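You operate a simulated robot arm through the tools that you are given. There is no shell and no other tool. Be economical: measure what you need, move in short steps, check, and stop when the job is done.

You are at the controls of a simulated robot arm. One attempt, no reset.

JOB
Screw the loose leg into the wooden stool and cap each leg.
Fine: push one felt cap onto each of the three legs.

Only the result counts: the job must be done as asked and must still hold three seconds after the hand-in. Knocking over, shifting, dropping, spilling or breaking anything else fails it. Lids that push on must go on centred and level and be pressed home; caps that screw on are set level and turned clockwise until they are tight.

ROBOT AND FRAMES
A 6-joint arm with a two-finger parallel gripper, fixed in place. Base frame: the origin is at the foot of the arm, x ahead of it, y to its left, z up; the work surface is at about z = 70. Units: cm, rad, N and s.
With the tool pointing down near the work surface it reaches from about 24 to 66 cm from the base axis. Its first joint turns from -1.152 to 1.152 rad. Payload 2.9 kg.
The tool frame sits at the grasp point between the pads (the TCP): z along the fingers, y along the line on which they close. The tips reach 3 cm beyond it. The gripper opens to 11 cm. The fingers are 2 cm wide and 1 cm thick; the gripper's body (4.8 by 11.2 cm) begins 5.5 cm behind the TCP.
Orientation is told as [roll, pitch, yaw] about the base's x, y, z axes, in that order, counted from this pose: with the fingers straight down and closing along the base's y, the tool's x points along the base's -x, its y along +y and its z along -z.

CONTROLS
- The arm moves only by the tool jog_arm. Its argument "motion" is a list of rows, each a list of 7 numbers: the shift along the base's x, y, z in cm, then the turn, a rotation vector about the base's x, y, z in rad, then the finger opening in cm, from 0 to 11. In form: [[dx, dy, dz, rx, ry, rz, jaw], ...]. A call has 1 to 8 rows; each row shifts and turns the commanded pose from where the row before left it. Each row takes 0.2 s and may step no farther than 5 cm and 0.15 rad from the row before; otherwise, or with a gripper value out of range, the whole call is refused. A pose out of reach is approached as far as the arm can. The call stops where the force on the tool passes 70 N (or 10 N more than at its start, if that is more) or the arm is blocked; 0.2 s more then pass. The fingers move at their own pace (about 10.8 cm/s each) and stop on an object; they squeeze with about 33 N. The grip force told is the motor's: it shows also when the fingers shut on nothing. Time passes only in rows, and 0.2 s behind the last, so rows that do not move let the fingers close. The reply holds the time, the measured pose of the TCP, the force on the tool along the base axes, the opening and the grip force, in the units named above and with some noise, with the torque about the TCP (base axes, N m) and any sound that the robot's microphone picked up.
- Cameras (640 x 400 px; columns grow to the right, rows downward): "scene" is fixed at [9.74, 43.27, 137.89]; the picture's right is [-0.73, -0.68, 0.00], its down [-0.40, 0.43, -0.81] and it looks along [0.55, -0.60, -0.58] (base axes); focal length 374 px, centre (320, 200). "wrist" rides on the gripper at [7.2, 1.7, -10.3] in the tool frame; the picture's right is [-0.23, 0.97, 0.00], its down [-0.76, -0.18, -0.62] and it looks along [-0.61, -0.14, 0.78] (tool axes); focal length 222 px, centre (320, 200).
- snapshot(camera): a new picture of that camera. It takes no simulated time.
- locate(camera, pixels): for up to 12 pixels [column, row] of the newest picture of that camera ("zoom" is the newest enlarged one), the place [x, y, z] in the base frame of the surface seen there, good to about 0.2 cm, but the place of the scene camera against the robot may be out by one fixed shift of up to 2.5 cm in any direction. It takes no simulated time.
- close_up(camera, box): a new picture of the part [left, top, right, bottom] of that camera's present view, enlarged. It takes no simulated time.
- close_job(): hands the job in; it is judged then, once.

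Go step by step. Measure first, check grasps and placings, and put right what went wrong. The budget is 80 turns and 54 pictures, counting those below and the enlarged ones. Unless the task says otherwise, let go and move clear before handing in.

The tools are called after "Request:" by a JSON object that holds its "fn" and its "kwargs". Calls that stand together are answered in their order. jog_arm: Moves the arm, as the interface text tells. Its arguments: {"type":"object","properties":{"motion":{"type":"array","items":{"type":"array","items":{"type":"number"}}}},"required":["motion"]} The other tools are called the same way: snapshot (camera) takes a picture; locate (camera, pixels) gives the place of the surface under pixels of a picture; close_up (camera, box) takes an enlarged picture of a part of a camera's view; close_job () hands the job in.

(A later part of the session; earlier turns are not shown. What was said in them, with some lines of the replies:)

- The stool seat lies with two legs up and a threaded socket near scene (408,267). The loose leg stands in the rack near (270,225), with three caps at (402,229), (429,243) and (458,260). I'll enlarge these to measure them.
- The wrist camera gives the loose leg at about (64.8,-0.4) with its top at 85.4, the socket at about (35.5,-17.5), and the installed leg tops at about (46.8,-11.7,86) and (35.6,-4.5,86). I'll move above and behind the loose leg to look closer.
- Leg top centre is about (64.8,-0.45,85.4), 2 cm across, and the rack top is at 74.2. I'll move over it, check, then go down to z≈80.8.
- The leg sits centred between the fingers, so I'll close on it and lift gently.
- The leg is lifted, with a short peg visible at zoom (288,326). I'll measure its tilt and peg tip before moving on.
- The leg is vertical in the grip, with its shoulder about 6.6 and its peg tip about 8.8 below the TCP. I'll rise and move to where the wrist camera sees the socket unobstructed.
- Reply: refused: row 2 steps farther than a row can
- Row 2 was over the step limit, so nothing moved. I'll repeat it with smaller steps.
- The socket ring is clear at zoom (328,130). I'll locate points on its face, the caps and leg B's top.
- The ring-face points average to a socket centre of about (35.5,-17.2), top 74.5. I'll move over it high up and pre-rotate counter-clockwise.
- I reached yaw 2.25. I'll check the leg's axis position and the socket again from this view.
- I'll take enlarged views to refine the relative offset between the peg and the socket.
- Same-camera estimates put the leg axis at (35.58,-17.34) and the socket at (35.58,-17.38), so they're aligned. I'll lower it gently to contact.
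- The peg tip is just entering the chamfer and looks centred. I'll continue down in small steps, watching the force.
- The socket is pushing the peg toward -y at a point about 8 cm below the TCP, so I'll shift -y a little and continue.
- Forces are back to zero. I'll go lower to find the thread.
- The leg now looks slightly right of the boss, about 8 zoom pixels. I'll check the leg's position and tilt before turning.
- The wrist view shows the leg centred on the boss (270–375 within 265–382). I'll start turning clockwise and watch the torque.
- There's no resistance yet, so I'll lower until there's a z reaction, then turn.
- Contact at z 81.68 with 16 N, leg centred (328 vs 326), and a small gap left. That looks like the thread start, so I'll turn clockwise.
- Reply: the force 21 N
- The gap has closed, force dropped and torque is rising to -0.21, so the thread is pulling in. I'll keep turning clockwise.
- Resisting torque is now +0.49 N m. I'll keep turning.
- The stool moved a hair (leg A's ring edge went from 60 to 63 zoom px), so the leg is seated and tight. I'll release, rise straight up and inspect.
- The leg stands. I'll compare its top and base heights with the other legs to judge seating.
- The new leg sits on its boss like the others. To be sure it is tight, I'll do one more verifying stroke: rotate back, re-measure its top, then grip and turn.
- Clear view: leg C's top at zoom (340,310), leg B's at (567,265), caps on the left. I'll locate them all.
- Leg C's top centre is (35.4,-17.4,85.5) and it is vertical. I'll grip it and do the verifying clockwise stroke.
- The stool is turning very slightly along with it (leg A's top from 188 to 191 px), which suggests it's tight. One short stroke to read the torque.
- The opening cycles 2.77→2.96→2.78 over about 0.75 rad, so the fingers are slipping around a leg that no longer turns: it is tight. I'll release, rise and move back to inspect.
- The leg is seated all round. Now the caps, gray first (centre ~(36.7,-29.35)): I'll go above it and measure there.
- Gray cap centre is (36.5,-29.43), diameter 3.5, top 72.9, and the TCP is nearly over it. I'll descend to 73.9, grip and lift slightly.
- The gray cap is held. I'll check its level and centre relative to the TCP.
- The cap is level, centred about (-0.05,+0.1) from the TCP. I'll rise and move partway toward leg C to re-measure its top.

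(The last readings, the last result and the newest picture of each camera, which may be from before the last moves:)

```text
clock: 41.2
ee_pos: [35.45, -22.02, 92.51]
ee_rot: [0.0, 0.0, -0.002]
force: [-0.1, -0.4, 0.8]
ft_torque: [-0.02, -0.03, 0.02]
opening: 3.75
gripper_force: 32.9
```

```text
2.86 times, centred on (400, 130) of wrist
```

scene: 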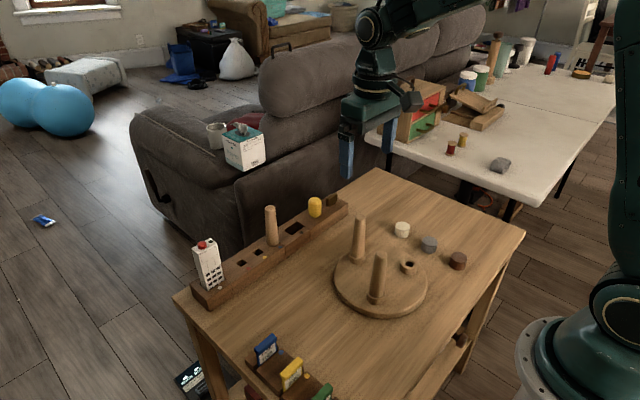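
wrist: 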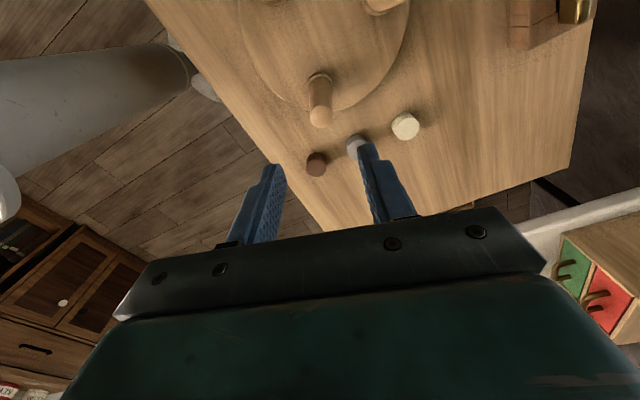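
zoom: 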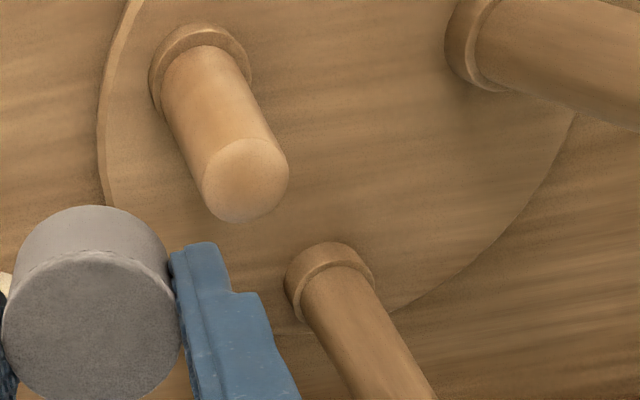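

Request:
{"fn": "locate", "kwargs": {"camera": "zoom", "pixels": [[246, 180], [208, 182], [284, 178], [246, 143], [244, 218], [218, 154], [274, 207], [218, 208], [274, 152], [90, 325], [28, 325], [155, 325]]}}

```text
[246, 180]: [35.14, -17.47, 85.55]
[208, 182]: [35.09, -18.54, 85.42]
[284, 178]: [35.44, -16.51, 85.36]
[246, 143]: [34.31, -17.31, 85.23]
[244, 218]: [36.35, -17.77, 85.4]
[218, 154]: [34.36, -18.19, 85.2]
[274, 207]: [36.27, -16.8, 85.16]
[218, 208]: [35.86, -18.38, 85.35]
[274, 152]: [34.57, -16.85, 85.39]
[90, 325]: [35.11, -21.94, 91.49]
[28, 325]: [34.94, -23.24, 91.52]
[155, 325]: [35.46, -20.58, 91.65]
```

Leg C's top centre is (35.28,-17.54,85.5) and the cap centre about (35.2,-21.93). I'll move +4.4 in y, lower to just above the leg and check in the scene view.

Request:
{"fn": "jog_arm", "kwargs": {"motion": [[0, 2.4, 0, 0, 0, 0, 0], [0.05, 2, 0, 0, 0, 0, 0], [0, 0, -1.5, 0, 0, 0, 0], [0, 0, -1.2, 0, 0, 0, 0], [0, 0, 0, 0, 0, 0, 0]]}}

Request:
{"fn": "close_up", "kwargs": {"camera": "scene", "box": [380, 180, 440, 240]}}

Request:
{"fn": "close_up", "kwargs": {"camera": "wrist", "box": [260, 80, 380, 240]}}

```text
clock: 42.4
ee_pos: [35.46, -17.92, 89.76]
ee_rot: [0.0, -0.002, 0.0]
force: [-0.3, 0.0, 0.4]
ft_torque: [-0.01, 0.01, 0.03]
opening: 3.77
gripper_force: 32.9
```

```text
6.67 times, centred on (410, 210) of scene
```

zoom: 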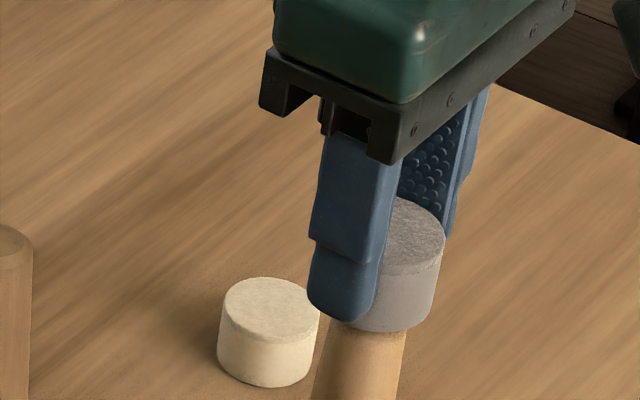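

```text
2.50 times, centred on (320, 160) of wrist
```

zoom: 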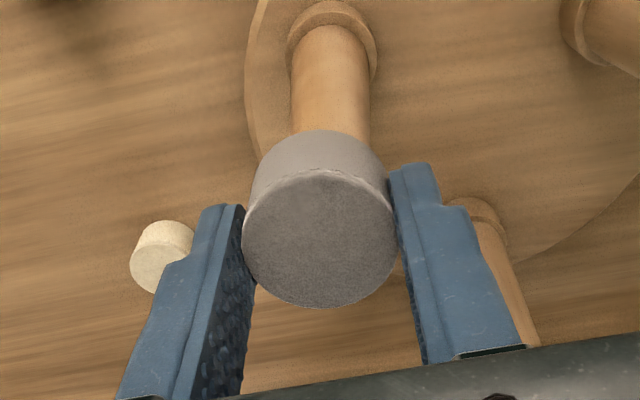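

In the wrist view the leg (column ~332) is right of the cap centre (320), about 0.3 cm in +y. I'll confirm numerically.

Request:
{"fn": "locate", "kwargs": {"camera": "zoom", "pixels": [[248, 238], [390, 238], [320, 180], [320, 300], [270, 195], [370, 283], [270, 283], [370, 195], [331, 120], [331, 80], [300, 120], [364, 120]]}}

```text
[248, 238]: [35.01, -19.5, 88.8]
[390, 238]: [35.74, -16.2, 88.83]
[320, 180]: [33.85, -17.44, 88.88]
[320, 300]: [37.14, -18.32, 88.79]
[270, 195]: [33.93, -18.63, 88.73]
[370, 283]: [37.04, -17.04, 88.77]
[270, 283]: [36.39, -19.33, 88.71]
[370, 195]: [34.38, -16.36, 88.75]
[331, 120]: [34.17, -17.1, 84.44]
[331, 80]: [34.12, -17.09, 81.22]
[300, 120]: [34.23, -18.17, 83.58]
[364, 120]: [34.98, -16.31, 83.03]
```

The cap is centred at (35.43,-17.86) and the leg at about (35.25,-17.45). I'll correct by (-0.17,+0.38), then lower gently.

Request:
{"fn": "jog_arm", "kwargs": {"motion": [[-0.17, 0.38, 0, 0, 0, 0, 0], [0, 0, 0, 0, 0, 0, 0], [0, 0, -0.3, 0, 0, 0, 0], [0, 0, -0.2, 0, 0, 0, 0], [0, 0, 0, 0, 0, 0, 0]]}}

Request:
{"fn": "close_up", "kwargs": {"camera": "wrist", "box": [260, 80, 380, 240]}}

Request:
{"fn": "locate", "kwargs": {"camera": "zoom", "pixels": [[248, 238], [390, 238], [320, 180], [320, 300], [270, 195], [370, 283], [270, 283], [370, 195], [320, 120], [320, 80], [290, 120], [355, 120]]}}

```text
clock: 43.6
ee_pos: [35.34, -17.74, 89.29]
ee_rot: [-0.001, 0.001, 0.001]
force: [-0.3, -0.8, -0.4]
ft_torque: [-0.03, 0.01, 0.0]
opening: 3.77
gripper_force: 33.2
```

```text
2.50 times, centred on (320, 160) of wrist
```

zoom: 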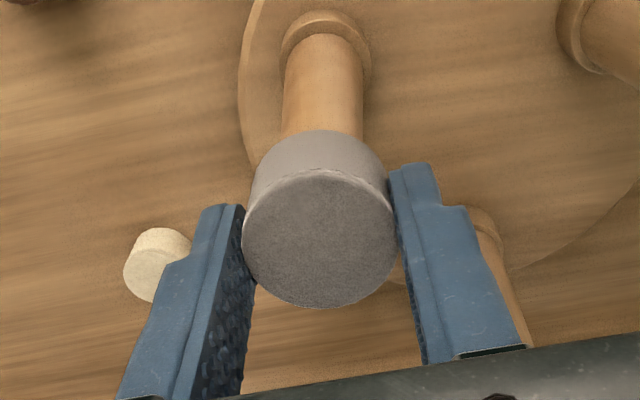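

```text
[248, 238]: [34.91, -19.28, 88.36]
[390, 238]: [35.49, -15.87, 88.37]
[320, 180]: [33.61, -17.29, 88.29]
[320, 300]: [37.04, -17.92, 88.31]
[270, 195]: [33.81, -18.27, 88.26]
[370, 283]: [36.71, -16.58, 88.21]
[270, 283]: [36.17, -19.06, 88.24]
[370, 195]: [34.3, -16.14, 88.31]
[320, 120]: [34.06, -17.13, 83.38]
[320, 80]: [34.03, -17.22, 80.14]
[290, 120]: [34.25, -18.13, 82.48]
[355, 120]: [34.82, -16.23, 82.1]
```

Now aligned: cap centre (35.25,-17.55) vs leg (35.28,-17.54). I'll press down in small steps.

Request:
{"fn": "jog_arm", "kwargs": {"motion": [[0, 0.03, -0.3, 0, 0, 0, 0], [0, 0, -0.3, 0, 0, 0, 0], [0, 0, 0, 0, 0, 0, 0]]}}

```text
clock: 44.4
ee_pos: [35.36, -17.55, 88.58]
ee_rot: [-0.001, 0.0, -0.001]
force: [0.0, 0.7, 0.0]
ft_torque: [0.01, 0.0, -0.04]
opening: 3.76
gripper_force: 32.4
```

Down 0.6 with no force, so the leg is entering the cap bore. I'll continue.

Request:
{"fn": "jog_arm", "kwargs": {"motion": [[0, 0, -0.3, 0, 0, 0, 0], [0, 0, -0.3, 0, 0, 0, 0], [0, 0, 0, 0, 0, 0, 0]]}}

```text
clock: 45.2
ee_pos: [35.3, -17.51, 87.96]
ee_rot: [0.0, 0.0, 0.001]
force: [0.2, 0.3, -0.1]
ft_torque: [0.01, 0.01, 0.02]
opening: 3.74
gripper_force: 32.5
```

Request:
{"fn": "jog_arm", "kwargs": {"motion": [[0, 0, -0.2, 0, 0, 0, 0], [0, 0, -0.2, 0, 0, 0, 0], [0, 0, -0.2, 0, 0, 0, 0], [0, 0, 0, 0, 0, 0, 0]]}}

Request:
{"fn": "close_up", "kwargs": {"camera": "scene", "box": [380, 190, 440, 250]}}

```text
clock: 46.2
ee_pos: [35.38, -17.64, 87.75]
ee_rot: [-0.002, -0.004, 0.0]
force: [-4.8, 2.1, 30.0]
ft_torque: [0.17, 0.07, 0.01]
opening: 3.78
gripper_force: 33.2
```

```text
6.67 times, centred on (410, 220) of scene
```

zoom: 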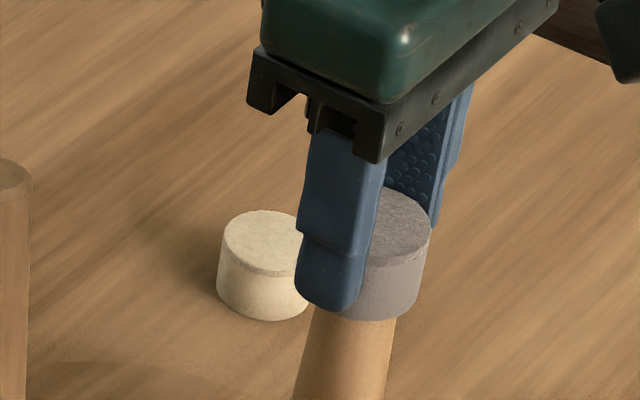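

30 N of resistance at z 87.75 with about 1.6 cm of leg inside. I'll press further within the limit.

Request:
{"fn": "jog_arm", "kwargs": {"motion": [[0.03, 0, -0.2, 0, 0, 0, 0], [0, 0, -0.2, 0, 0, 0, 0], [0, 0, 0, 0, 0, 0, 0]]}}

```text
clock: 47.0
ee_pos: [35.42, -17.71, 87.36]
ee_rot: [-0.003, -0.007, 0.0]
force: [-4.8, 2.3, 49.9]
ft_torque: [0.21, 0.09, 0.02]
opening: 3.75
gripper_force: 32.8
```

Force is at 50 N, so the cap is nearly home or slipping in the pads. I'll let go, rise and measure the cap.

Request:
{"fn": "jog_arm", "kwargs": {"motion": [[0, 0, 0.2, 0, 0, 0, 0], [0, 0, 0, 0, 0, 0, 5], [0, 0, 0, 0, 0, 0, 5.5], [0, 0, 2, 0, 0, 0, 5.5], [0, 0, 3, 0, 0, 0, 5.5], [0, 0, 1, 0, 0, 0, 5.5], [0, 0, 0, 0, 0, 0, 5.5]]}}

Request:
{"fn": "close_up", "kwargs": {"camera": "wrist", "box": [240, 60, 400, 200]}}

Request:
{"fn": "close_up", "kwargs": {"camera": "scene", "box": [360, 200, 440, 270]}}

Request:
{"fn": "locate", "kwargs": {"camera": "zoom", "pixels": [[398, 80], [380, 70], [425, 85], [398, 55], [398, 105], [395, 120], [392, 150]]}}

```text
clock: 48.6
ee_pos: [35.44, -17.58, 93.36]
ee_rot: [0.001, 0.0, 0.001]
force: [0.1, -0.1, 0.6]
ft_torque: [-0.02, 0.0, -0.01]
opening: 5.49
gripper_force: 0.2
```

```text
2.86 times, centred on (320, 130) of wrist
```

zoom: 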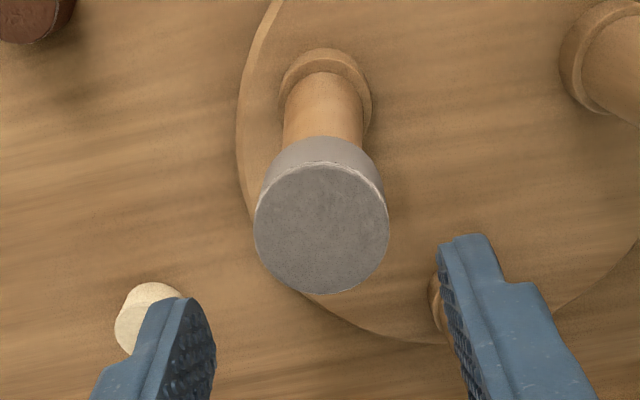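

```text
5.71 times, centred on (400, 235) of scene
```

zoom: 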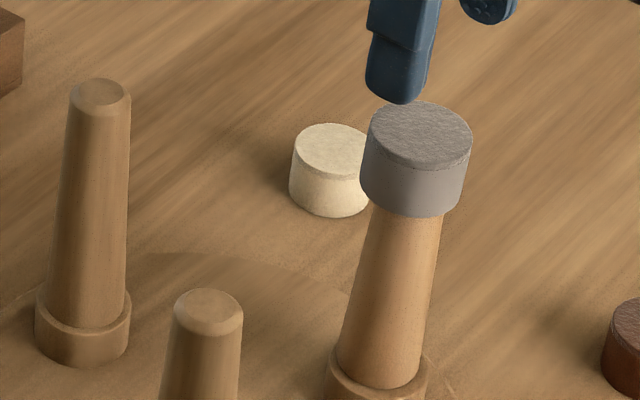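

```text
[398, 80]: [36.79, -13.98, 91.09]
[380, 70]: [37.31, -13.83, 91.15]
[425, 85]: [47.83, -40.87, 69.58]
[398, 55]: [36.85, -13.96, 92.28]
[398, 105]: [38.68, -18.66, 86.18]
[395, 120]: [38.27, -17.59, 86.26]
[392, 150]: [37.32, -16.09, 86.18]
```

The gray cap is on. I'll check that it's level from the scene zoom, then press from above with closed fingers.

Request:
{"fn": "locate", "kwargs": {"camera": "zoom", "pixels": [[374, 135], [466, 140], [410, 164], [430, 107], [420, 137], [410, 210]]}}

Request:
{"fn": "locate", "kwargs": {"camera": "wrist", "pixels": [[305, 140], [334, 140], [320, 119], [320, 160], [320, 140]]}}

Request:
{"fn": "jog_arm", "kwargs": {"motion": [[0, 0, 0, 0, 0, 0, 0], [0, 0, 0, 0, 0, 0, 0], [0, 0, 0, 0, 0, 0, 0], [0, 0, -2, 0, 0, 0, 0], [0, 0, -0.9, 0, 0, 0, 0], [0, 0, 0, 0, 0, 0, 0]]}}

```text
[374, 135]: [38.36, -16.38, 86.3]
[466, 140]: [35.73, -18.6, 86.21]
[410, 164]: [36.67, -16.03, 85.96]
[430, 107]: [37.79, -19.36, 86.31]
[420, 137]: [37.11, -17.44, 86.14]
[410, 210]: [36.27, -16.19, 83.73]
```

```text
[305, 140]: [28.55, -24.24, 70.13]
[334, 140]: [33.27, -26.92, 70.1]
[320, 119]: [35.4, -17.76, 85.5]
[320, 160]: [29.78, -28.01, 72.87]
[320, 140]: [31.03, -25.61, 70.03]
```

```text
clock: 50.0
ee_pos: [35.32, -17.47, 90.36]
ee_rot: [0.0, -0.001, 0.0]
force: [-0.1, 0.5, 0.2]
ft_torque: [0.03, -0.02, 0.02]
opening: 0.0
gripper_force: 32.8
```

Fingers closed above the cap's centre. I'll press down on it.

Request:
{"fn": "jog_arm", "kwargs": {"motion": [[0, 0, -0.4, 0, 0, 0, 0], [0, 0, -0.3, 0, 0, 0, 0], [0, 0, -0.2, 0, 0, 0, 0], [0, 0, -0.2, 0, 0, 0, 0], [0, 0, -0.2, 0, 0, 0, 0], [0, 0, 0, 0, 0, 0, 0]]}}

```text
clock: 51.2
ee_pos: [35.49, -17.62, 89.55]
ee_rot: [-0.002, -0.006, 0.0]
force: [-9.2, 3.9, 20.5]
ft_torque: [0.12, 0.35, -0.02]
opening: 0.0
gripper_force: 33.0
stopped in row 6: the force on the tool passed its limit at 73 N (the readings are from after the stop); the commanded pose is now the measured one
```

Pressed past 70 N with the cap top at about 86.55: home. Next, the white cap near (44.9,-29.6).

Request:
{"fn": "jog_arm", "kwargs": {"motion": [[0, 0, 3, 0, 0, 0, 0], [2.4, -3, 1, 0, 0, 0, 3], [2.4, -3, 0, 0, 0, 0, 6], [2.4, -3, 0, 0, 0, 0, 6], [2.2, -3, 0, 0, 0, 0, 6], [0, 0, -4.5, 0, 0, 0, 6], [0, 0, -4.5, 0, 0, 0, 6], [0, 0, -3, 0, 0, 0, 6]]}}

Request:
{"fn": "close_up", "kwargs": {"camera": "wrist", "box": [220, 60, 420, 200]}}

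Request:
{"fn": "close_up", "kwargs": {"camera": "scene", "box": [340, 200, 440, 300]}}

```text
clock: 53.0
ee_pos: [45.11, -29.59, 81.39]
ee_rot: [-0.003, -0.007, -0.001]
force: [-0.1, -0.4, 0.1]
ft_torque: [-0.01, 0.01, 0.0]
opening: 5.98
gripper_force: 0.0
```

```text
2.86 times, centred on (320, 130) of wrist
```

zoom: 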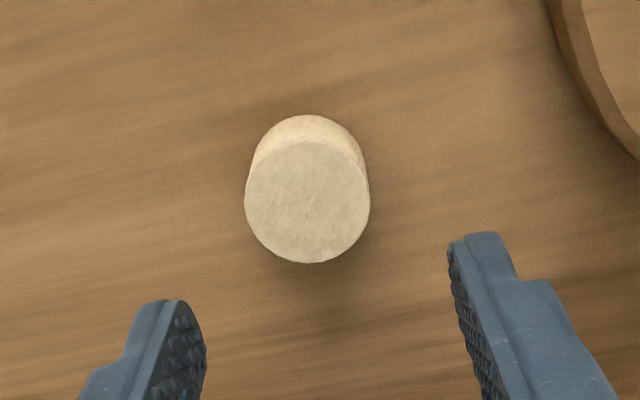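

```text
4.00 times, centred on (390, 250) of scene
```

zoom: 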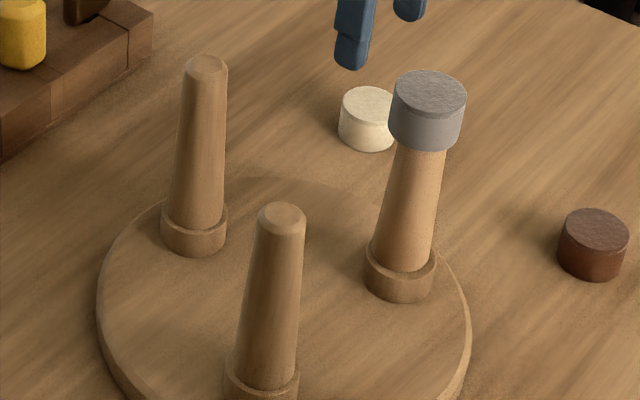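

The white cap's centre is at zoom (308,201), about 0.33 cm toward -y of the TCP. I'll correct, descend, grip and lift.

Request:
{"fn": "jog_arm", "kwargs": {"motion": [[-0.1, -0.33, -4, 0.003, 0.007, 0, 6], [0, 0, -2.5, 0, 0, 0, 6], [0, 0, -1, 0, 0, 0, 6], [0, 0, 0, 0, 0, 0, 0], [0, 0, 0, 0, 0, 0, 0], [0, 0, 0, 0, 0, 0, 0], [0, 0, 1, 0, 0, 0, 0], [0, 0, 3, 0, 0, 0, 0]]}}

Request:
{"fn": "jog_arm", "kwargs": {"motion": [[0, 0, 4.9, 0, 0, 0, 0], [0, 0, 4.9, 0, 0, 0, 0], [0, 0, 4.6, 0, 0, 0, 0], [0, 4, 0, 0, 0, 0, 0], [0.3, 4, 0, 0, 0, 0, 0], [0.5, 4, 0, 0, 0, 0, 0], [0.6, 1.5, 0, 0, 0, 0, 0], [0, 0, 0, 0, 0, 0, 0]]}}

Request:
{"fn": "close_up", "kwargs": {"camera": "wrist", "box": [220, 60, 500, 240]}}

```text
clock: 54.8
ee_pos: [44.79, -29.99, 78.09]
ee_rot: [0.0, -0.001, -0.001]
force: [0.3, -0.4, 0.5]
ft_torque: [0.02, 0.0, 0.0]
opening: 3.79
gripper_force: 33.3
```

```text
clock: 56.6
ee_pos: [46.17, -16.47, 92.41]
ee_rot: [0.0, 0.001, -0.001]
force: [-0.1, 0.0, 1.2]
ft_torque: [0.01, 0.01, -0.02]
opening: 3.76
gripper_force: 33.0
```

```text
2.22 times, centred on (360, 150) of wrist
```

zoom: 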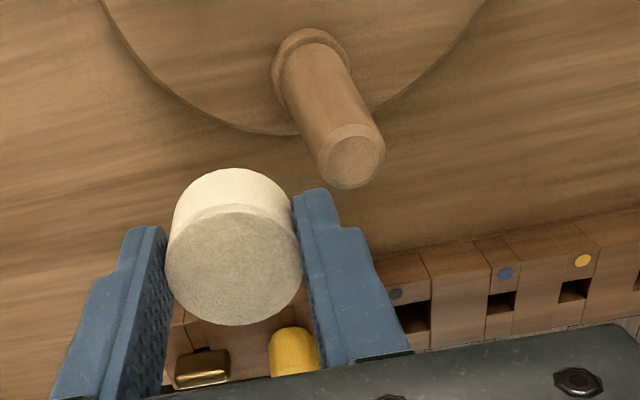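

The white cap is held and leg A's top is visible at zoom (355,158). I'll locate both.

Request:
{"fn": "locate", "kwargs": {"camera": "zoom", "pixels": [[355, 159], [333, 159], [378, 158], [355, 139], [355, 181], [172, 262], [296, 262], [234, 211], [234, 318], [190, 225], [280, 300]]}}

```text
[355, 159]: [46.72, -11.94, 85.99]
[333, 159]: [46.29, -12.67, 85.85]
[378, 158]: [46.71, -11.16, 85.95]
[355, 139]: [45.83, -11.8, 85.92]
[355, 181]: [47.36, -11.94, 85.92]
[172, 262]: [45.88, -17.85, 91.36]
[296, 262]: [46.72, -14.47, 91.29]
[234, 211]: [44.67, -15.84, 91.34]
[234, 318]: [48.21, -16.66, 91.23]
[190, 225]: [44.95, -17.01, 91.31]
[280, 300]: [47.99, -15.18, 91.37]
```

Leg A's centre is (46.6,-11.91) and the cap's (46.38,-16.17). I'll move (+0.22,+4.26) and lower to just above the leg.

Request:
{"fn": "jog_arm", "kwargs": {"motion": [[0.1, 2.26, 0, 0, 0, 0, 0], [0.12, 2, 0, 0, 0, 0, 0], [0, 0, -1.2, 0, 0, 0, 0], [0, 0, -0.9, 0, 0, 0, 0], [0, 0, 0, 0, 0, 0, 0], [0, 0, 0, 0, 0, 0, 0]]}}

Request:
{"fn": "close_up", "kwargs": {"camera": "wrist", "box": [260, 80, 380, 240]}}

Request:
{"fn": "locate", "kwargs": {"camera": "zoom", "pixels": [[250, 238], [388, 238], [320, 180], [320, 300], [270, 195], [370, 283], [320, 120], [320, 90]]}}

```text
clock: 58.0
ee_pos: [46.44, -12.27, 90.3]
ee_rot: [0.0, 0.001, -0.001]
force: [0.2, 0.3, -0.2]
ft_torque: [-0.03, 0.01, 0.0]
opening: 3.78
gripper_force: 33.3
```

```text
2.50 times, centred on (320, 160) of wrist
```

zoom: 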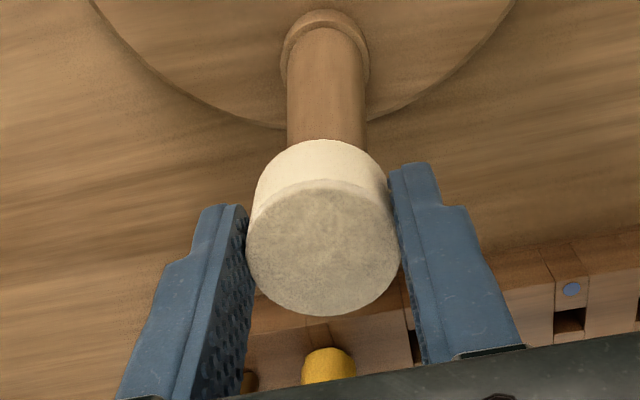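

```text
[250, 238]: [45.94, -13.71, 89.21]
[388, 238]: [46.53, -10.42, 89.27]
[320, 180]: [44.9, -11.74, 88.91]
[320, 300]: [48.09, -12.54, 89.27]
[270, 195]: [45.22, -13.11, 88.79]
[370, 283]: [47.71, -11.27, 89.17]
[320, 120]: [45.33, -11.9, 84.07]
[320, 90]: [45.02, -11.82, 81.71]
```

Alignment is within about 0.1 cm (leg 327 vs cap 323). I'll nudge slightly and lower in steps.

Request:
{"fn": "jog_arm", "kwargs": {"motion": [[-0.04, 0.09, -0.3, 0, 0, 0, 0], [0, 0, -0.3, 0, 0, 0, 0], [0, 0, -0.3, 0, 0, 0, 0], [0, 0, 0, 0, 0, 0, 0]]}}

```text
clock: 59.0
ee_pos: [46.43, -12.11, 89.3]
ee_rot: [0.001, 0.0, 0.0]
force: [-0.6, 0.0, -0.4]
ft_torque: [-0.01, -0.01, 0.0]
opening: 3.78
gripper_force: 32.9
```

Request:
{"fn": "jog_arm", "kwargs": {"motion": [[0, 0, -0.3, 0, 0, 0, 0], [0, 0, -0.3, 0, 0, 0, 0], [0, 0, -0.2, 0, 0, 0, 0], [0, 0, 0, 0, 0, 0, 0]]}}

```text
clock: 60.0
ee_pos: [46.44, -12.05, 88.48]
ee_rot: [-0.001, 0.0, 0.001]
force: [-2.5, 2.0, 0.9]
ft_torque: [0.06, 0.05, -0.02]
opening: 3.77
gripper_force: 32.7
```

Request:
{"fn": "jog_arm", "kwargs": {"motion": [[-0.02, 0.02, -0.2, 0, 0, 0, 0], [0, 0, -0.2, 0, 0, 0, 0], [0, 0, -0.2, 0, 0, 0, 0], [0, 0, 0, 0, 0, 0, 0]]}}

```text
clock: 61.0
ee_pos: [46.47, -12.25, 87.96]
ee_rot: [0.0, 0.001, -0.002]
force: [-1.3, 1.6, 0.8]
ft_torque: [0.06, 0.04, 0.0]
opening: 3.76
gripper_force: 33.2
```

Request:
{"fn": "jog_arm", "kwargs": {"motion": [[0, 0, -0.2, 0, 0, 0, 0], [0, 0, -0.2, 0, 0, 0, 0], [0, 0, 0, 0, 0, 0, 0]]}}

Request:
{"fn": "close_up", "kwargs": {"camera": "scene", "box": [330, 200, 410, 270]}}

```text
clock: 61.8
ee_pos: [46.53, -12.11, 87.49]
ee_rot: [-0.004, -0.002, 0.0]
force: [-6.4, 2.8, 20.1]
ft_torque: [0.07, 0.26, 0.01]
opening: 3.77
gripper_force: 33.1
```

```text
5.71 times, centred on (370, 235) of scene
```

zoom: 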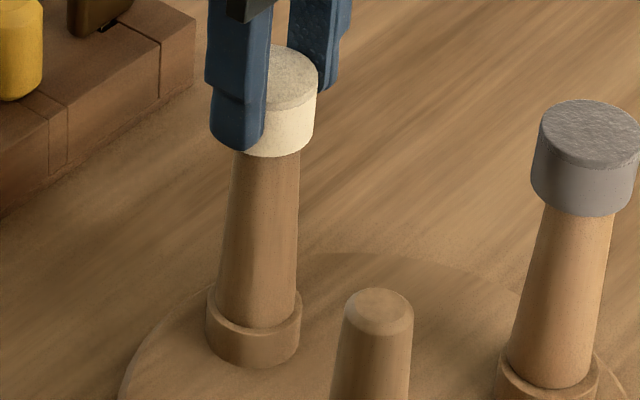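

Contact at 20 N. I'll release, rise, close the fingers and press from above.

Request:
{"fn": "jog_arm", "kwargs": {"motion": [[0, 0, -0.2, 0, 0, 0, 0], [0, 0, 0.2, 0, 0, 0, 0], [0, 0, 0, 0, 0, 0, 5], [0, 0, 0, 0, 0, 0, 5.5], [0, 0, 2, 0, 0, 0, 5.5], [0, 0, 2, 0, 0, 0, 5.5], [0, 0, 0, 0, 0, 0, 0], [0, 0, 0, 0, 0, 0, 0]]}}

Request:
{"fn": "close_up", "kwargs": {"camera": "wrist", "box": [260, 80, 380, 240]}}

Request:
{"fn": "locate", "kwargs": {"camera": "zoom", "pixels": [[270, 180], [380, 180], [320, 140], [320, 170]]}}

```text
clock: 63.6
ee_pos: [46.49, -12.01, 91.54]
ee_rot: [-0.001, 0.0, -0.001]
force: [-0.2, -0.7, 0.9]
ft_torque: [0.0, 0.0, -0.01]
opening: 0.02
gripper_force: 33.8
```

```text
2.50 times, centred on (320, 160) of wrist
```

zoom: 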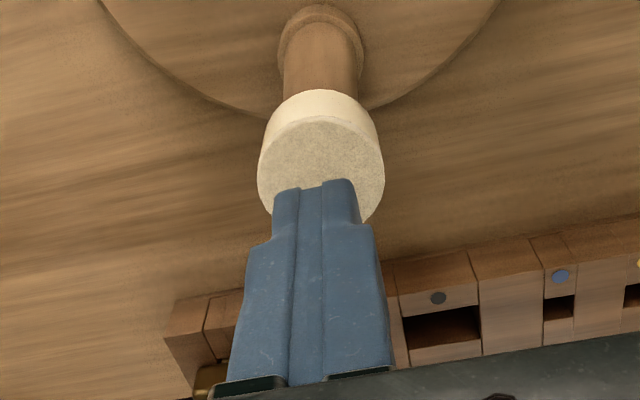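

```text
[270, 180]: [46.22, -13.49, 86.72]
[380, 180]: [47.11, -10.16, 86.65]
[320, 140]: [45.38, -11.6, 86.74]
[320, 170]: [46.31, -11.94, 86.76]
```

Cap top is 86.7 and level, the fingers are over it. Pressing down now.

Request:
{"fn": "jog_arm", "kwargs": {"motion": [[0.1, 0.1, -1.2, 0, 0, 0, 0], [0, 0, -0.4, 0, 0, 0, 0], [0, 0, -0.2, 0, 0, 0, 0], [0, 0, -0.2, 0, 0, 0, 0], [0, 0, -0.2, 0, 0, 0, 0], [0, 0, -0.2, 0, 0, 0, 0], [0, 0, -0.2, 0, 0, 0, 0]]}}

```text
clock: 65.2
ee_pos: [46.65, -11.92, 89.48]
ee_rot: [-0.001, -0.008, 0.0]
force: [-18.5, 7.0, 66.8]
ft_torque: [0.22, 0.86, -0.04]
opening: 0.01
gripper_force: 32.8
```

67 N applied, cap top at about 86.5. Now to the brown cap near (28.3,-29.2).

Request:
{"fn": "jog_arm", "kwargs": {"motion": [[0, 0, 4.5, 0, 0.008, 0, 0], [-3.1, -2.9, 0, 0, 0, 0, 3], [-3.1, -2.9, 0, 0, 0, 0, 6], [-3.1, -2.9, 0, 0, 0, 0, 6], [-3.1, -2.9, 0, 0, 0, 0, 6], [-3, -2.9, 0, 0, 0, 0, 6], [-3, -2.8, 0, 0, 0, 0, 6], [0, 0, 0, 0, 0, 0, 6]]}}

Request:
{"fn": "jog_arm", "kwargs": {"motion": [[0, 0, -4.5, 0, 0, 0, 6], [0, 0, -4.5, 0, 0, 0, 6], [0, 0, -3.5, 0, 0, 0, 6], [0, 0, 0, 0, 0, 0, 6]]}}

Request:
{"fn": "close_up", "kwargs": {"camera": "wrist", "box": [220, 60, 420, 200]}}

Request:
{"fn": "locate", "kwargs": {"camera": "zoom", "pixels": [[320, 200], [262, 200], [376, 200], [320, 150], [320, 255]]}}

```text
clock: 67.0
ee_pos: [28.1, -29.38, 93.33]
ee_rot: [0.0, 0.007, -0.001]
force: [-1.1, -0.2, 0.3]
ft_torque: [0.01, -0.02, 0.02]
opening: 6.02
gripper_force: 0.1
```

```text
clock: 68.0
ee_pos: [28.04, -29.39, 80.77]
ee_rot: [-0.001, 0.007, 0.001]
force: [0.2, 0.4, -0.4]
ft_torque: [0.0, 0.02, 0.01]
opening: 6.02
gripper_force: 0.1
```

```text
2.86 times, centred on (320, 130) of wrist
```

zoom: 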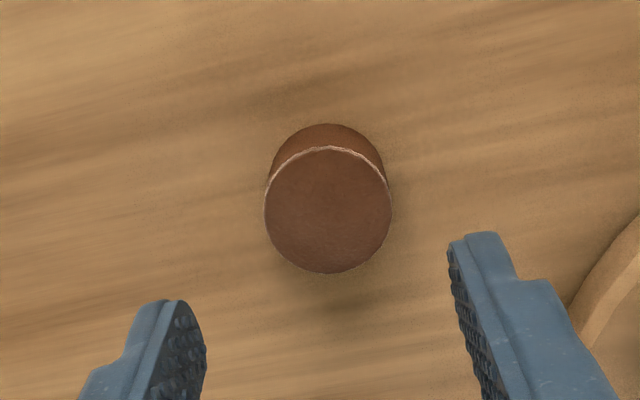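

```text
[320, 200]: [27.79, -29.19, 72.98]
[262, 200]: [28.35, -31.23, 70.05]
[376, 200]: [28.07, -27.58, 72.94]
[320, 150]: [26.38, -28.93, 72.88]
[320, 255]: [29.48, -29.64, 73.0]
```

The brown cap's centre is about (28.15,-29.1). I'll correct, descend, grip and lift, then move toward leg B.

Request:
{"fn": "jog_arm", "kwargs": {"motion": [[0.1, 0.25, -4, 0, -0.007, 0, 6], [0, 0, -2, 0, 0, 0, 6], [0, 0, -0.9, 0, 0, 0, 6], [0, 0, 0, 0, 0, 0, 0], [0, 0, 0, 0, 0, 0, 0], [0, 0, 0, 0, 0, 0, 0], [0, 0, 1, 0, 0, 0, 0], [0, 0, 3, 0, 0, 0, 0]]}}

Request:
{"fn": "jog_arm", "kwargs": {"motion": [[0, 0, 4.9, 0, 0, 0, 0], [0, 0, 4.9, 0, 0, 0, 0], [0, 0, 4.6, 0, 0, 0, 0], [1, 4.8, 0, 0, 0, 0, 0], [1.5, 4.5, 0, 0, 0, 0, 0], [1.6, 4.5, 0, 0, 0, 0, 0], [1.6, 4.3, 0, 0, 0, 0, 0], [1.5, 2, 0, 0, 0, 0, 0]]}}

Request:
{"fn": "close_up", "kwargs": {"camera": "wrist", "box": [220, 60, 500, 240]}}

```text
clock: 69.8
ee_pos: [28.03, -29.11, 78.03]
ee_rot: [0.001, 0.001, 0.0]
force: [0.8, -0.4, 0.6]
ft_torque: [0.01, -0.01, 0.0]
opening: 3.77
gripper_force: 33.4
```

```text
clock: 71.6
ee_pos: [35.46, -8.89, 92.5]
ee_rot: [-0.001, 0.003, -0.002]
force: [0.2, -0.4, 0.8]
ft_torque: [-0.05, 0.0, 0.02]
opening: 3.78
gripper_force: 32.7
```

```text
2.22 times, centred on (360, 150) of wrist
```

zoom: 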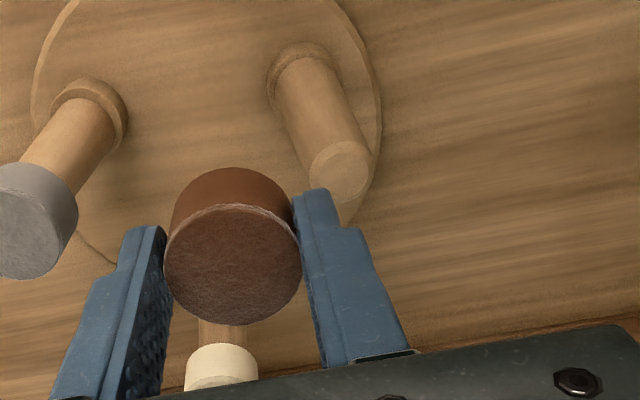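

Request:
{"fn": "locate", "kwargs": {"camera": "zoom", "pixels": [[343, 173], [322, 173], [365, 172], [343, 153], [345, 194], [172, 264], [296, 264], [234, 214], [234, 318], [190, 228], [280, 302]]}}

```text
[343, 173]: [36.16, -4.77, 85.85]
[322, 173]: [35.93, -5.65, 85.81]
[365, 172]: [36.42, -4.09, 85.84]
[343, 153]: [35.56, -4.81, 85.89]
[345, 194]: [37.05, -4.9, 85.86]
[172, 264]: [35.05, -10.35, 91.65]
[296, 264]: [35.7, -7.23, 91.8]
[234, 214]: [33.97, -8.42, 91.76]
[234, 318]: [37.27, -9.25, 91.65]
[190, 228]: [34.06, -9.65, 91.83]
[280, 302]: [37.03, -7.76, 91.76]
```

Leg B's centre is (36.2,-4.84) and the cap's (35.5,-8.78). I'll move (+0.7,+4.0) and lower to just above.

Request:
{"fn": "jog_arm", "kwargs": {"motion": [[0.35, 2, 0, 0, 0, 0, 0], [0.35, 2, 0, 0, 0, 0, 0], [0, 0, -1.4, 0, 0, 0, 0], [0, 0, -1, 0, 0, 0, 0], [0, 0, 0, 0, 0, 0, 0], [0, 0, 0, 0, 0, 0, 0]]}}

Request:
{"fn": "close_up", "kwargs": {"camera": "wrist", "box": [260, 80, 380, 240]}}

Request:
{"fn": "locate", "kwargs": {"camera": "zoom", "pixels": [[250, 243], [394, 243], [322, 182], [322, 308], [270, 195], [374, 291], [322, 120], [322, 90]]}}

```text
clock: 73.0
ee_pos: [36.04, -5.09, 90.19]
ee_rot: [0.0, 0.003, -0.001]
force: [-0.6, -0.1, 0.3]
ft_torque: [0.01, -0.01, -0.02]
opening: 3.77
gripper_force: 33.4
```

```text
2.50 times, centred on (320, 160) of wrist
```

zoom: 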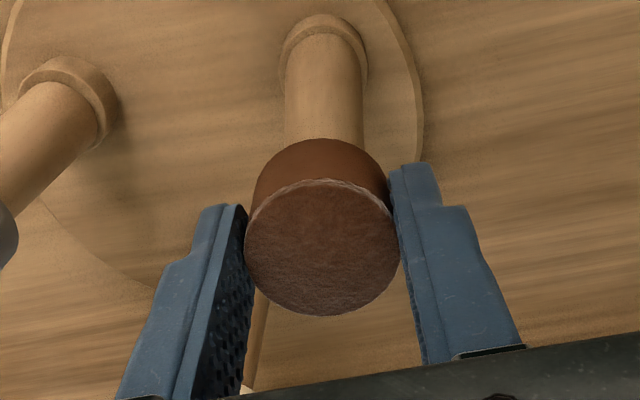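

```text
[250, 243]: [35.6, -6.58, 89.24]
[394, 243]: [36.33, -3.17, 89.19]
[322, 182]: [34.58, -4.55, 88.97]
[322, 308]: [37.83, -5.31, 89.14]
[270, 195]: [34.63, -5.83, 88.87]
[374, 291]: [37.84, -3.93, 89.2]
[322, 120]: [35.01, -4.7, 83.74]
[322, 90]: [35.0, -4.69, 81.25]
```

Cap centre is about (36.15,-4.88), on the leg axis. Lowering.

Request:
{"fn": "jog_arm", "kwargs": {"motion": [[0, 0.02, -0.3, 0, -0.003, 0, 0], [0, 0, -0.3, 0, 0, 0, 0], [0, 0, -0.3, 0, 0, 0, 0], [0, 0, 0, 0, 0, 0, 0]]}}

Request:
{"fn": "jog_arm", "kwargs": {"motion": [[0, 0, -0.3, 0, 0, 0, 0], [0, 0, -0.3, 0, 0, 0, 0], [0, 0, -0.3, 0, 0, 0, 0], [0, 0, 0, 0, 0, 0, 0]]}}

```text
clock: 74.0
ee_pos: [36.11, -4.94, 89.03]
ee_rot: [0.0, -0.001, 0.0]
force: [-0.6, -0.2, 0.3]
ft_torque: [0.02, -0.03, 0.02]
opening: 3.77
gripper_force: 33.1
```

```text
clock: 75.0
ee_pos: [36.1, -4.98, 88.34]
ee_rot: [-0.002, -0.002, 0.0]
force: [0.0, 0.2, -0.5]
ft_torque: [-0.03, -0.01, -0.02]
opening: 3.75
gripper_force: 32.9
```

Request:
{"fn": "jog_arm", "kwargs": {"motion": [[0, 0, -0.25, 0, 0, 0, 0], [0, 0, -0.25, 0, 0, 0, 0], [0, 0, -0.2, 0, 0, 0, 0], [0, 0, 0, 0, 0, 0, 0]]}}

```text
clock: 76.0
ee_pos: [36.15, -4.95, 87.56]
ee_rot: [0.0, -0.001, -0.001]
force: [-0.9, 0.0, 4.2]
ft_torque: [-0.02, 0.04, -0.04]
opening: 3.77
gripper_force: 32.7
```

Just reaching resistance. I'll press a bit, release, then press with closed fingers.

Request:
{"fn": "jog_arm", "kwargs": {"motion": [[0, 0, -0.2, 0, 0, 0, 0], [0, 0, -0.2, 0, 0, 0, 0], [0, 0, 0.3, 0, 0, 0, 0], [0, 0, 0, 0, 0, 0, 5], [0, 0, 0, 0, 0, 0, 5.5], [0, 0, 2, 0, 0, 0, 5.5], [0, 0, 2, 0, 0, 0, 5.5], [0, 0, 0, 0, 0, 0, 0]]}}

Request:
{"fn": "jog_arm", "kwargs": {"motion": [[0.1, 0.1, 0, 0, 0, 0, 0], [0, 0, 0, 0, 0, 0, 0], [0, 0, -1, 0, 0, 0, 0], [0, 0, -0.4, 0, 0, 0, 0], [0, 0, -0.2, 0, 0, 0, 0], [0, 0, -0.2, 0, 0, 0, 0], [0, 0, -0.2, 0, 0, 0, 0], [0, 0, -0.2, 0, 0, 0, 0]]}}

```text
clock: 77.8
ee_pos: [36.08, -5.0, 91.47]
ee_rot: [0.001, -0.001, 0.0]
force: [-0.6, -0.1, -0.1]
ft_torque: [0.01, 0.01, 0.01]
opening: 0.01
gripper_force: 29.5
```

```text
clock: 79.6
ee_pos: [36.16, -4.86, 89.37]
ee_rot: [-0.003, -0.009, -0.001]
force: [-11.6, 1.1, 63.9]
ft_torque: [0.04, 0.43, -0.01]
opening: 0.0
gripper_force: 33.2
```

64 N applied, cap top at about 86.4. I'll rise clear and inspect all three from both cameras.

Request:
{"fn": "jog_arm", "kwargs": {"motion": [[0, 0, 3, 0, 0, 0, 0], [-2, 0, 4, 0, 0, 0, 0], [-3, 0, 3, 0, 0, 0, 0], [0, -3, 0, 0, 0, 0, 0], [0, -3, 0, 0, 0, 0, 0], [0, 0, 0, 0, 0, 0, 0]]}}

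Request:
{"fn": "close_up", "kwargs": {"camera": "scene", "box": [330, 195, 450, 320]}}

Request:
{"fn": "locate", "kwargs": {"camera": "zoom", "pixels": [[219, 62], [320, 200], [432, 75]]}}

Request:
{"fn": "snapshot", "kwargs": {"camera": "wrist"}}

```text
clock: 81.0
ee_pos: [31.28, -10.75, 99.31]
ee_rot: [-0.001, -0.001, 0.001]
force: [0.0, -0.2, -0.4]
ft_torque: [0.0, -0.01, -0.03]
opening: 0.0
gripper_force: 33.0
```

```text
3.20 times, centred on (390, 258) of scene
```

zoom: 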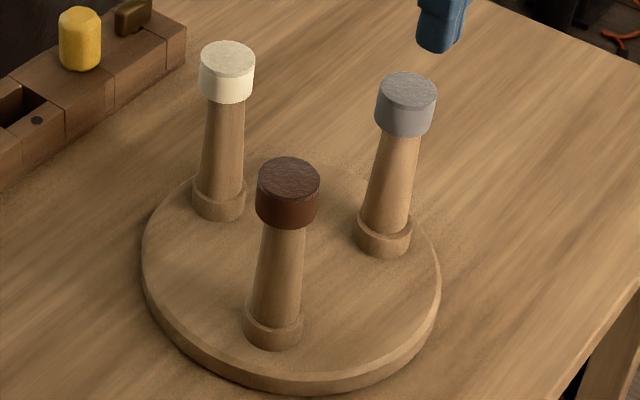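

```text
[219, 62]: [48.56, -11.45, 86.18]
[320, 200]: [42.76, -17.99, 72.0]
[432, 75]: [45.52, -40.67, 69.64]
```

```text
4 pictures are left
```

wrist: 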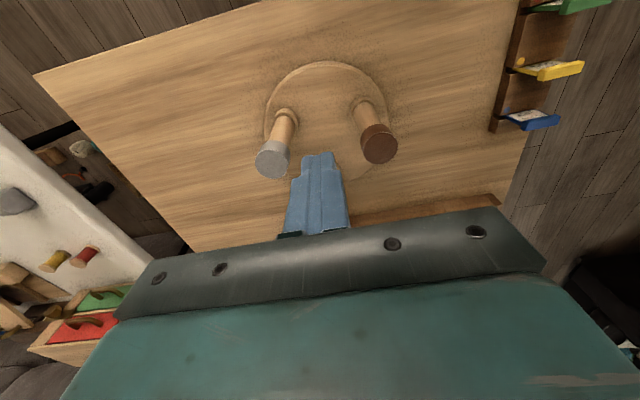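

Request:
{"fn": "locate", "kwargs": {"camera": "zoom", "pixels": [[228, 60], [289, 178], [408, 92], [225, 98], [287, 224], [401, 132], [382, 92], [432, 95], [406, 108], [410, 76], [222, 205], [384, 240]]}}

Request:
{"fn": "locate", "kwargs": {"camera": "wrist", "pixels": [[271, 162], [379, 146], [260, 162], [284, 162], [271, 152], [271, 175], [365, 146], [393, 146], [379, 135], [379, 160]]}}

```text
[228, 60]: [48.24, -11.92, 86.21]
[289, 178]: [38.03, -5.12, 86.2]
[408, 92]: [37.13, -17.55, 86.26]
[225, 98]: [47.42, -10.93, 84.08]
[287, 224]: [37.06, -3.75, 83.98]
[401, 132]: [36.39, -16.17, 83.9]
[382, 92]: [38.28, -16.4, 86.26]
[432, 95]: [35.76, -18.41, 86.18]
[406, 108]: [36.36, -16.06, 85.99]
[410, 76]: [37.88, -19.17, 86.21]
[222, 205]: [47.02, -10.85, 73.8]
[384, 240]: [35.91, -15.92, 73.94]
```

```text
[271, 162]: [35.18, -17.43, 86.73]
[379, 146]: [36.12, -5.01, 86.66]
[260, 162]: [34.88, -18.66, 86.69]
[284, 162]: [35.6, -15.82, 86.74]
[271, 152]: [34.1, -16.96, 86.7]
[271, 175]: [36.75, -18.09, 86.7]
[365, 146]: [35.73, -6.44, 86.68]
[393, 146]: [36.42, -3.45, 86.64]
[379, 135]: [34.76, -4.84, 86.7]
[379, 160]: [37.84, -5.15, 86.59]
```

All three cap tops are level at 86.7. Leg C looked a bit shorter earlier, so I'll press the gray cap once more to make sure it's home.

Request:
{"fn": "jog_arm", "kwargs": {"motion": [[2, -3.4, 0, 0, 0, 0, 0], [2, -3.3, 0, 0, 0, 0, 0], [0, 0, -4, 0, 0, 0, 0], [0, 0, -4, 0, 0, 0, 0], [0, 0, -1, 0, 0, 0, 0], [0, 0, -0.4, 0, 0, 0, 0], [0, 0, 0, 0, 0, 0, 0]]}}

Request:
{"fn": "jog_arm", "kwargs": {"motion": [[0, 0, -0.2, 0, 0, 0, 0], [0, 0, -0.2, 0, 0, 0, 0], [0, 0, -0.2, 0, 0, 0, 0], [0, 0, -0.1, 0, 0, 0, 0], [0, 0, 0, 0, 0, 0, 0]]}}

```text
clock: 82.6
ee_pos: [35.31, -17.49, 89.71]
ee_rot: [-0.001, -0.004, 0.0]
force: [-0.6, 0.5, 0.2]
ft_torque: [0.0, 0.03, -0.01]
opening: 0.01
gripper_force: 33.4
```

```text
clock: 83.8
ee_pos: [35.4, -17.57, 89.42]
ee_rot: [-0.003, -0.009, 0.001]
force: [-5.0, 8.1, 68.0]
ft_torque: [0.29, 0.23, -0.01]
opening: 0.0
gripper_force: 33.5
```

Under 68 N the gray cap's top sits at 86.42, the same as the others under load, so it's home. I'll back off straight up and take a last look.

Request:
{"fn": "jog_arm", "kwargs": {"motion": [[0, 0, 3, 0, 0, 0, 0], [0, 0, 4, 0, 0, 0, 0], [-3, -2, 3, 0, 0, 0, 0], [-3, -3, 2, 0, 0, 0, 0], [0, 0, 0, 0, 0, 0, 0], [0, 0, 0, 0, 0, 0, 0]]}}

Request:
{"fn": "close_up", "kwargs": {"camera": "scene", "box": [330, 195, 450, 320]}}

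Request:
{"fn": "locate", "kwargs": {"camera": "zoom", "pixels": [[228, 60], [289, 178], [408, 92], [382, 92], [432, 95], [406, 106], [410, 76]]}}

```text
clock: 85.2
ee_pos: [29.05, -22.47, 101.02]
ee_rot: [-0.001, -0.002, 0.0]
force: [0.7, -0.1, 0.2]
ft_torque: [-0.01, 0.02, 0.02]
opening: 0.0
gripper_force: 33.2
```

```text
3.20 times, centred on (390, 258) of scene
```

zoom: 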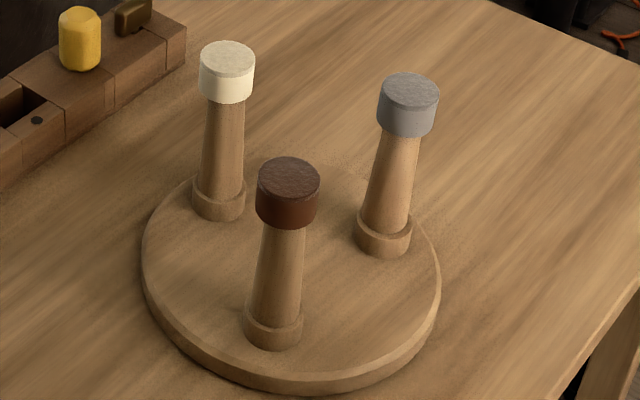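

```text
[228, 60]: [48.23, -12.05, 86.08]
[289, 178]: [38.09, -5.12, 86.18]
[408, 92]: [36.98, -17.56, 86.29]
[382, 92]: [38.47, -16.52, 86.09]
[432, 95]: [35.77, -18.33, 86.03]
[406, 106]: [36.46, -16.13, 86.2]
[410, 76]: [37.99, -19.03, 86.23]
```

The gray cap looks about 2 px to the right of where it was, so I'll check its centring up close.

Request:
{"fn": "close_up", "kwargs": {"camera": "scene", "box": [390, 210, 430, 280]}}

```text
5.71 times, centred on (410, 245) of scene
```

zoom: 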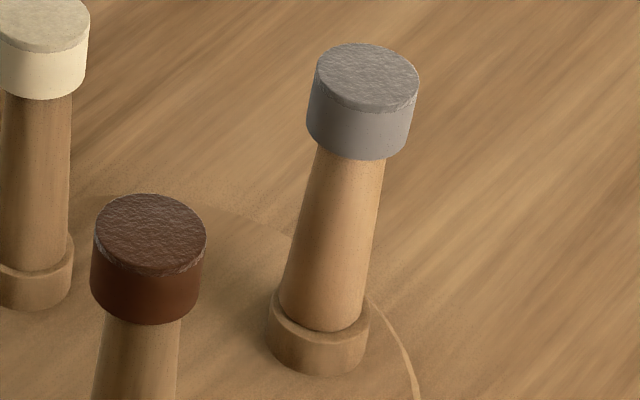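

The gray cap may be off by about 0.15 cm toward image right. I'll grip it at the leg's axis to centre it and press once more while held.

Request:
{"fn": "jog_arm", "kwargs": {"motion": [[3.1, 2.5, -1, 0, 0, 0, 6], [3.15, 2.45, -1, 0, 0, 0, 6], [0, 0, -4, 0, 0, 0, 6], [0, 0, -4, 0, 0, 0, 6], [0, 0, -3.3, 0, 0, 0, 6], [0, 0, 0, 0, 0, 0, 6]]}}

Request:
{"fn": "jog_arm", "kwargs": {"motion": [[0, 0, 0, 0, 0, 0, 0], [0, 0, 0, 0, 0, 0, 0], [0, 0, 0, 0, 0, 0, 0]]}}

```text
clock: 86.6
ee_pos: [35.64, -17.7, 87.89]
ee_rot: [0.0, -0.002, 0.002]
force: [-0.1, 0.5, -0.3]
ft_torque: [0.02, 0.01, 0.01]
opening: 5.99
gripper_force: 0.0
```

```text
clock: 87.4
ee_pos: [35.56, -17.69, 88.05]
ee_rot: [0.001, -0.001, 0.0]
force: [-0.6, 0.5, -0.6]
ft_torque: [0.02, 0.02, 0.0]
opening: 3.77
gripper_force: 33.0
```

Request:
{"fn": "jog_arm", "kwargs": {"motion": [[-0.1, 0.08, 0, 0, 0, 0, 0], [-0.1, 0.08, 0, 0, 0, 0, 0], [0, 0, 0, 0, 0, 0, 0]]}}

Request:
{"fn": "jog_arm", "kwargs": {"motion": [[-0.1, 0, 0, 0, 0, 0, 0], [0, 0, 0, 0, 0, 0, 0]]}}

Request:
{"fn": "jog_arm", "kwargs": {"motion": [[0, 0.15, 0, 0, 0, 0, 0], [0, 0, 0, 0, 0, 0, 0]]}}

```text
clock: 88.2
ee_pos: [35.36, -17.39, 88.05]
ee_rot: [-0.003, -0.004, 0.0]
force: [1.4, -4.4, 5.0]
ft_torque: [-0.09, -0.05, 0.02]
opening: 3.78
gripper_force: 33.1
```

```text
clock: 88.8
ee_pos: [35.36, -17.43, 87.88]
ee_rot: [-0.001, -0.005, -0.002]
force: [7.9, -4.7, 6.6]
ft_torque: [-0.16, -0.26, 0.0]
opening: 3.8
gripper_force: 33.2
```

```text
clock: 89.4
ee_pos: [35.37, -17.36, 87.89]
ee_rot: [-0.004, -0.005, -0.002]
force: [7.2, -9.1, 10.9]
ft_torque: [-0.33, -0.29, -0.01]
opening: 3.77
gripper_force: 32.7
5 turns are left
```

Walls show the play is about 0.2 cm, so I'll recentre, press, release and rise in one call.

Request:
{"fn": "jog_arm", "kwargs": {"motion": [[0.19, -0.22, 0, 0, 0, 0, 0], [0, 0, -0.25, 0, 0, 0, 0], [0, 0, -0.15, 0, 0, 0, 0], [0, 0, 0.3, 0, 0, 0, 0], [0, 0, 0, 0, 0, 0, 5], [0, 0, 0, 0, 0, 0, 5.5], [0, 0, 3, 0, 0, 0, 5.5], [0, 0, 4, 0, 0, 0, 5.5]]}}

```text
clock: 91.2
ee_pos: [35.66, -17.51, 94.74]
ee_rot: [0.0, -0.002, -0.001]
force: [-0.6, -0.7, 0.5]
ft_torque: [-0.03, 0.0, 0.04]
opening: 5.48
gripper_force: 0.0
4 turns are left
```

The arm is released and clear above. One last look at the result.

Request:
{"fn": "close_up", "kwargs": {"camera": "scene", "box": [330, 195, 450, 320]}}

```text
3.20 times, centred on (390, 258) of scene
3 turns are left
```

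zoom: 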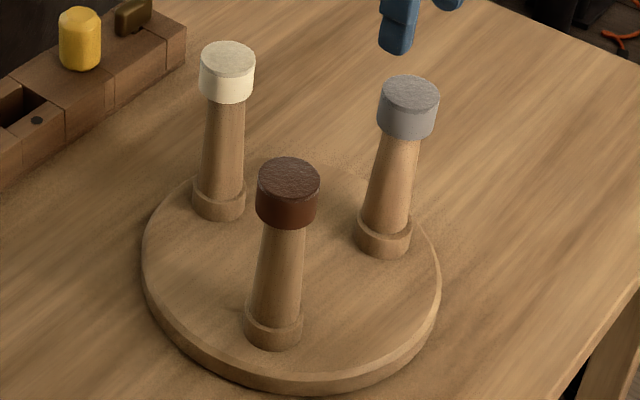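

The gray cap now sits slightly lower (its top went from row 72 to 75), so it has gone further on. I'll use one more central press with closed fingers.

Request:
{"fn": "jog_arm", "kwargs": {"motion": [[-0.2, 0, 0, 0, 0, 0, 0], [0, 0, -1.5, 0, 0, 0, 0], [0, 0, -2, 0, 0, 0, 0], [0, 0, -1.4, 0, 0, 0, 0], [0, 0, -0.4, 0, 0, 0, 0], [0, 0, -0.3, 0, 0, 0, 0], [0, 0, -0.25, 0, 0, 0, 0], [0, 0, -0.25, 0, 0, 0, 0]]}}

```text
clock: 92.8
ee_pos: [35.39, -17.57, 89.47]
ee_rot: [-0.005, -0.011, 0.001]
force: [-7.9, 4.8, 20.3]
ft_torque: [0.21, 0.24, -0.02]
opening: 0.0
gripper_force: 33.7
stopped in row 7: the force on the tool passed its limit at 78 N (the readings are from after the stop); the commanded pose is now the measured one
2 turns are left
```

Pressed to 78 N and solid at the same height as the others. I'll rise clear.

Request:
{"fn": "jog_arm", "kwargs": {"motion": [[0, 0, 2, 0, 0, 0, 0], [0, 0, 4, 0, 0, 0, 0], [0, 0, 4, 0, 0, 0, 0], [0, 0, 0, 0, 0, 0, 0], [0, 0, 0, 0, 0, 0, 0]]}}

```text
clock: 94.0
ee_pos: [35.44, -17.66, 99.48]
ee_rot: [-0.003, -0.01, -0.002]
force: [-0.5, 0.6, -0.4]
ft_torque: [-0.02, -0.06, 0.0]
opening: 0.02
gripper_force: 32.7
1 turns are left
```

The loose leg is screwed in and the fingers slipped on it at the end, so I take it as tight. All three caps are pressed on, though the gray one on the new leg had about 0.2 cm of sideways play and I couldn't confirm its final centring by camera.

Request:
{"fn": "close_job", "kwargs": {}}

```text
The job is handed in.
```

I screwed the loose leg into the stool and pushed one felt cap onto each of the three legs, then handed the job in with the arm clear; no result has come back.

- **Leg:** by the end the fingers were slipping around it without turning it, so I take it as tight. The stool rotated very slightly while I tightened it.
- **White and brown caps:** both were pressed with about 65 N, with their tops at the same height.
- **Gray cap (on the new leg):** it had about 0.2 cm of sideways play, so I recentred it and pressed it to 78 N. It stopped at the same height as the others. That leg's top measured about 0.45 cm lower than the other two, so this cap may not be fully home. I took no picture after that last press.
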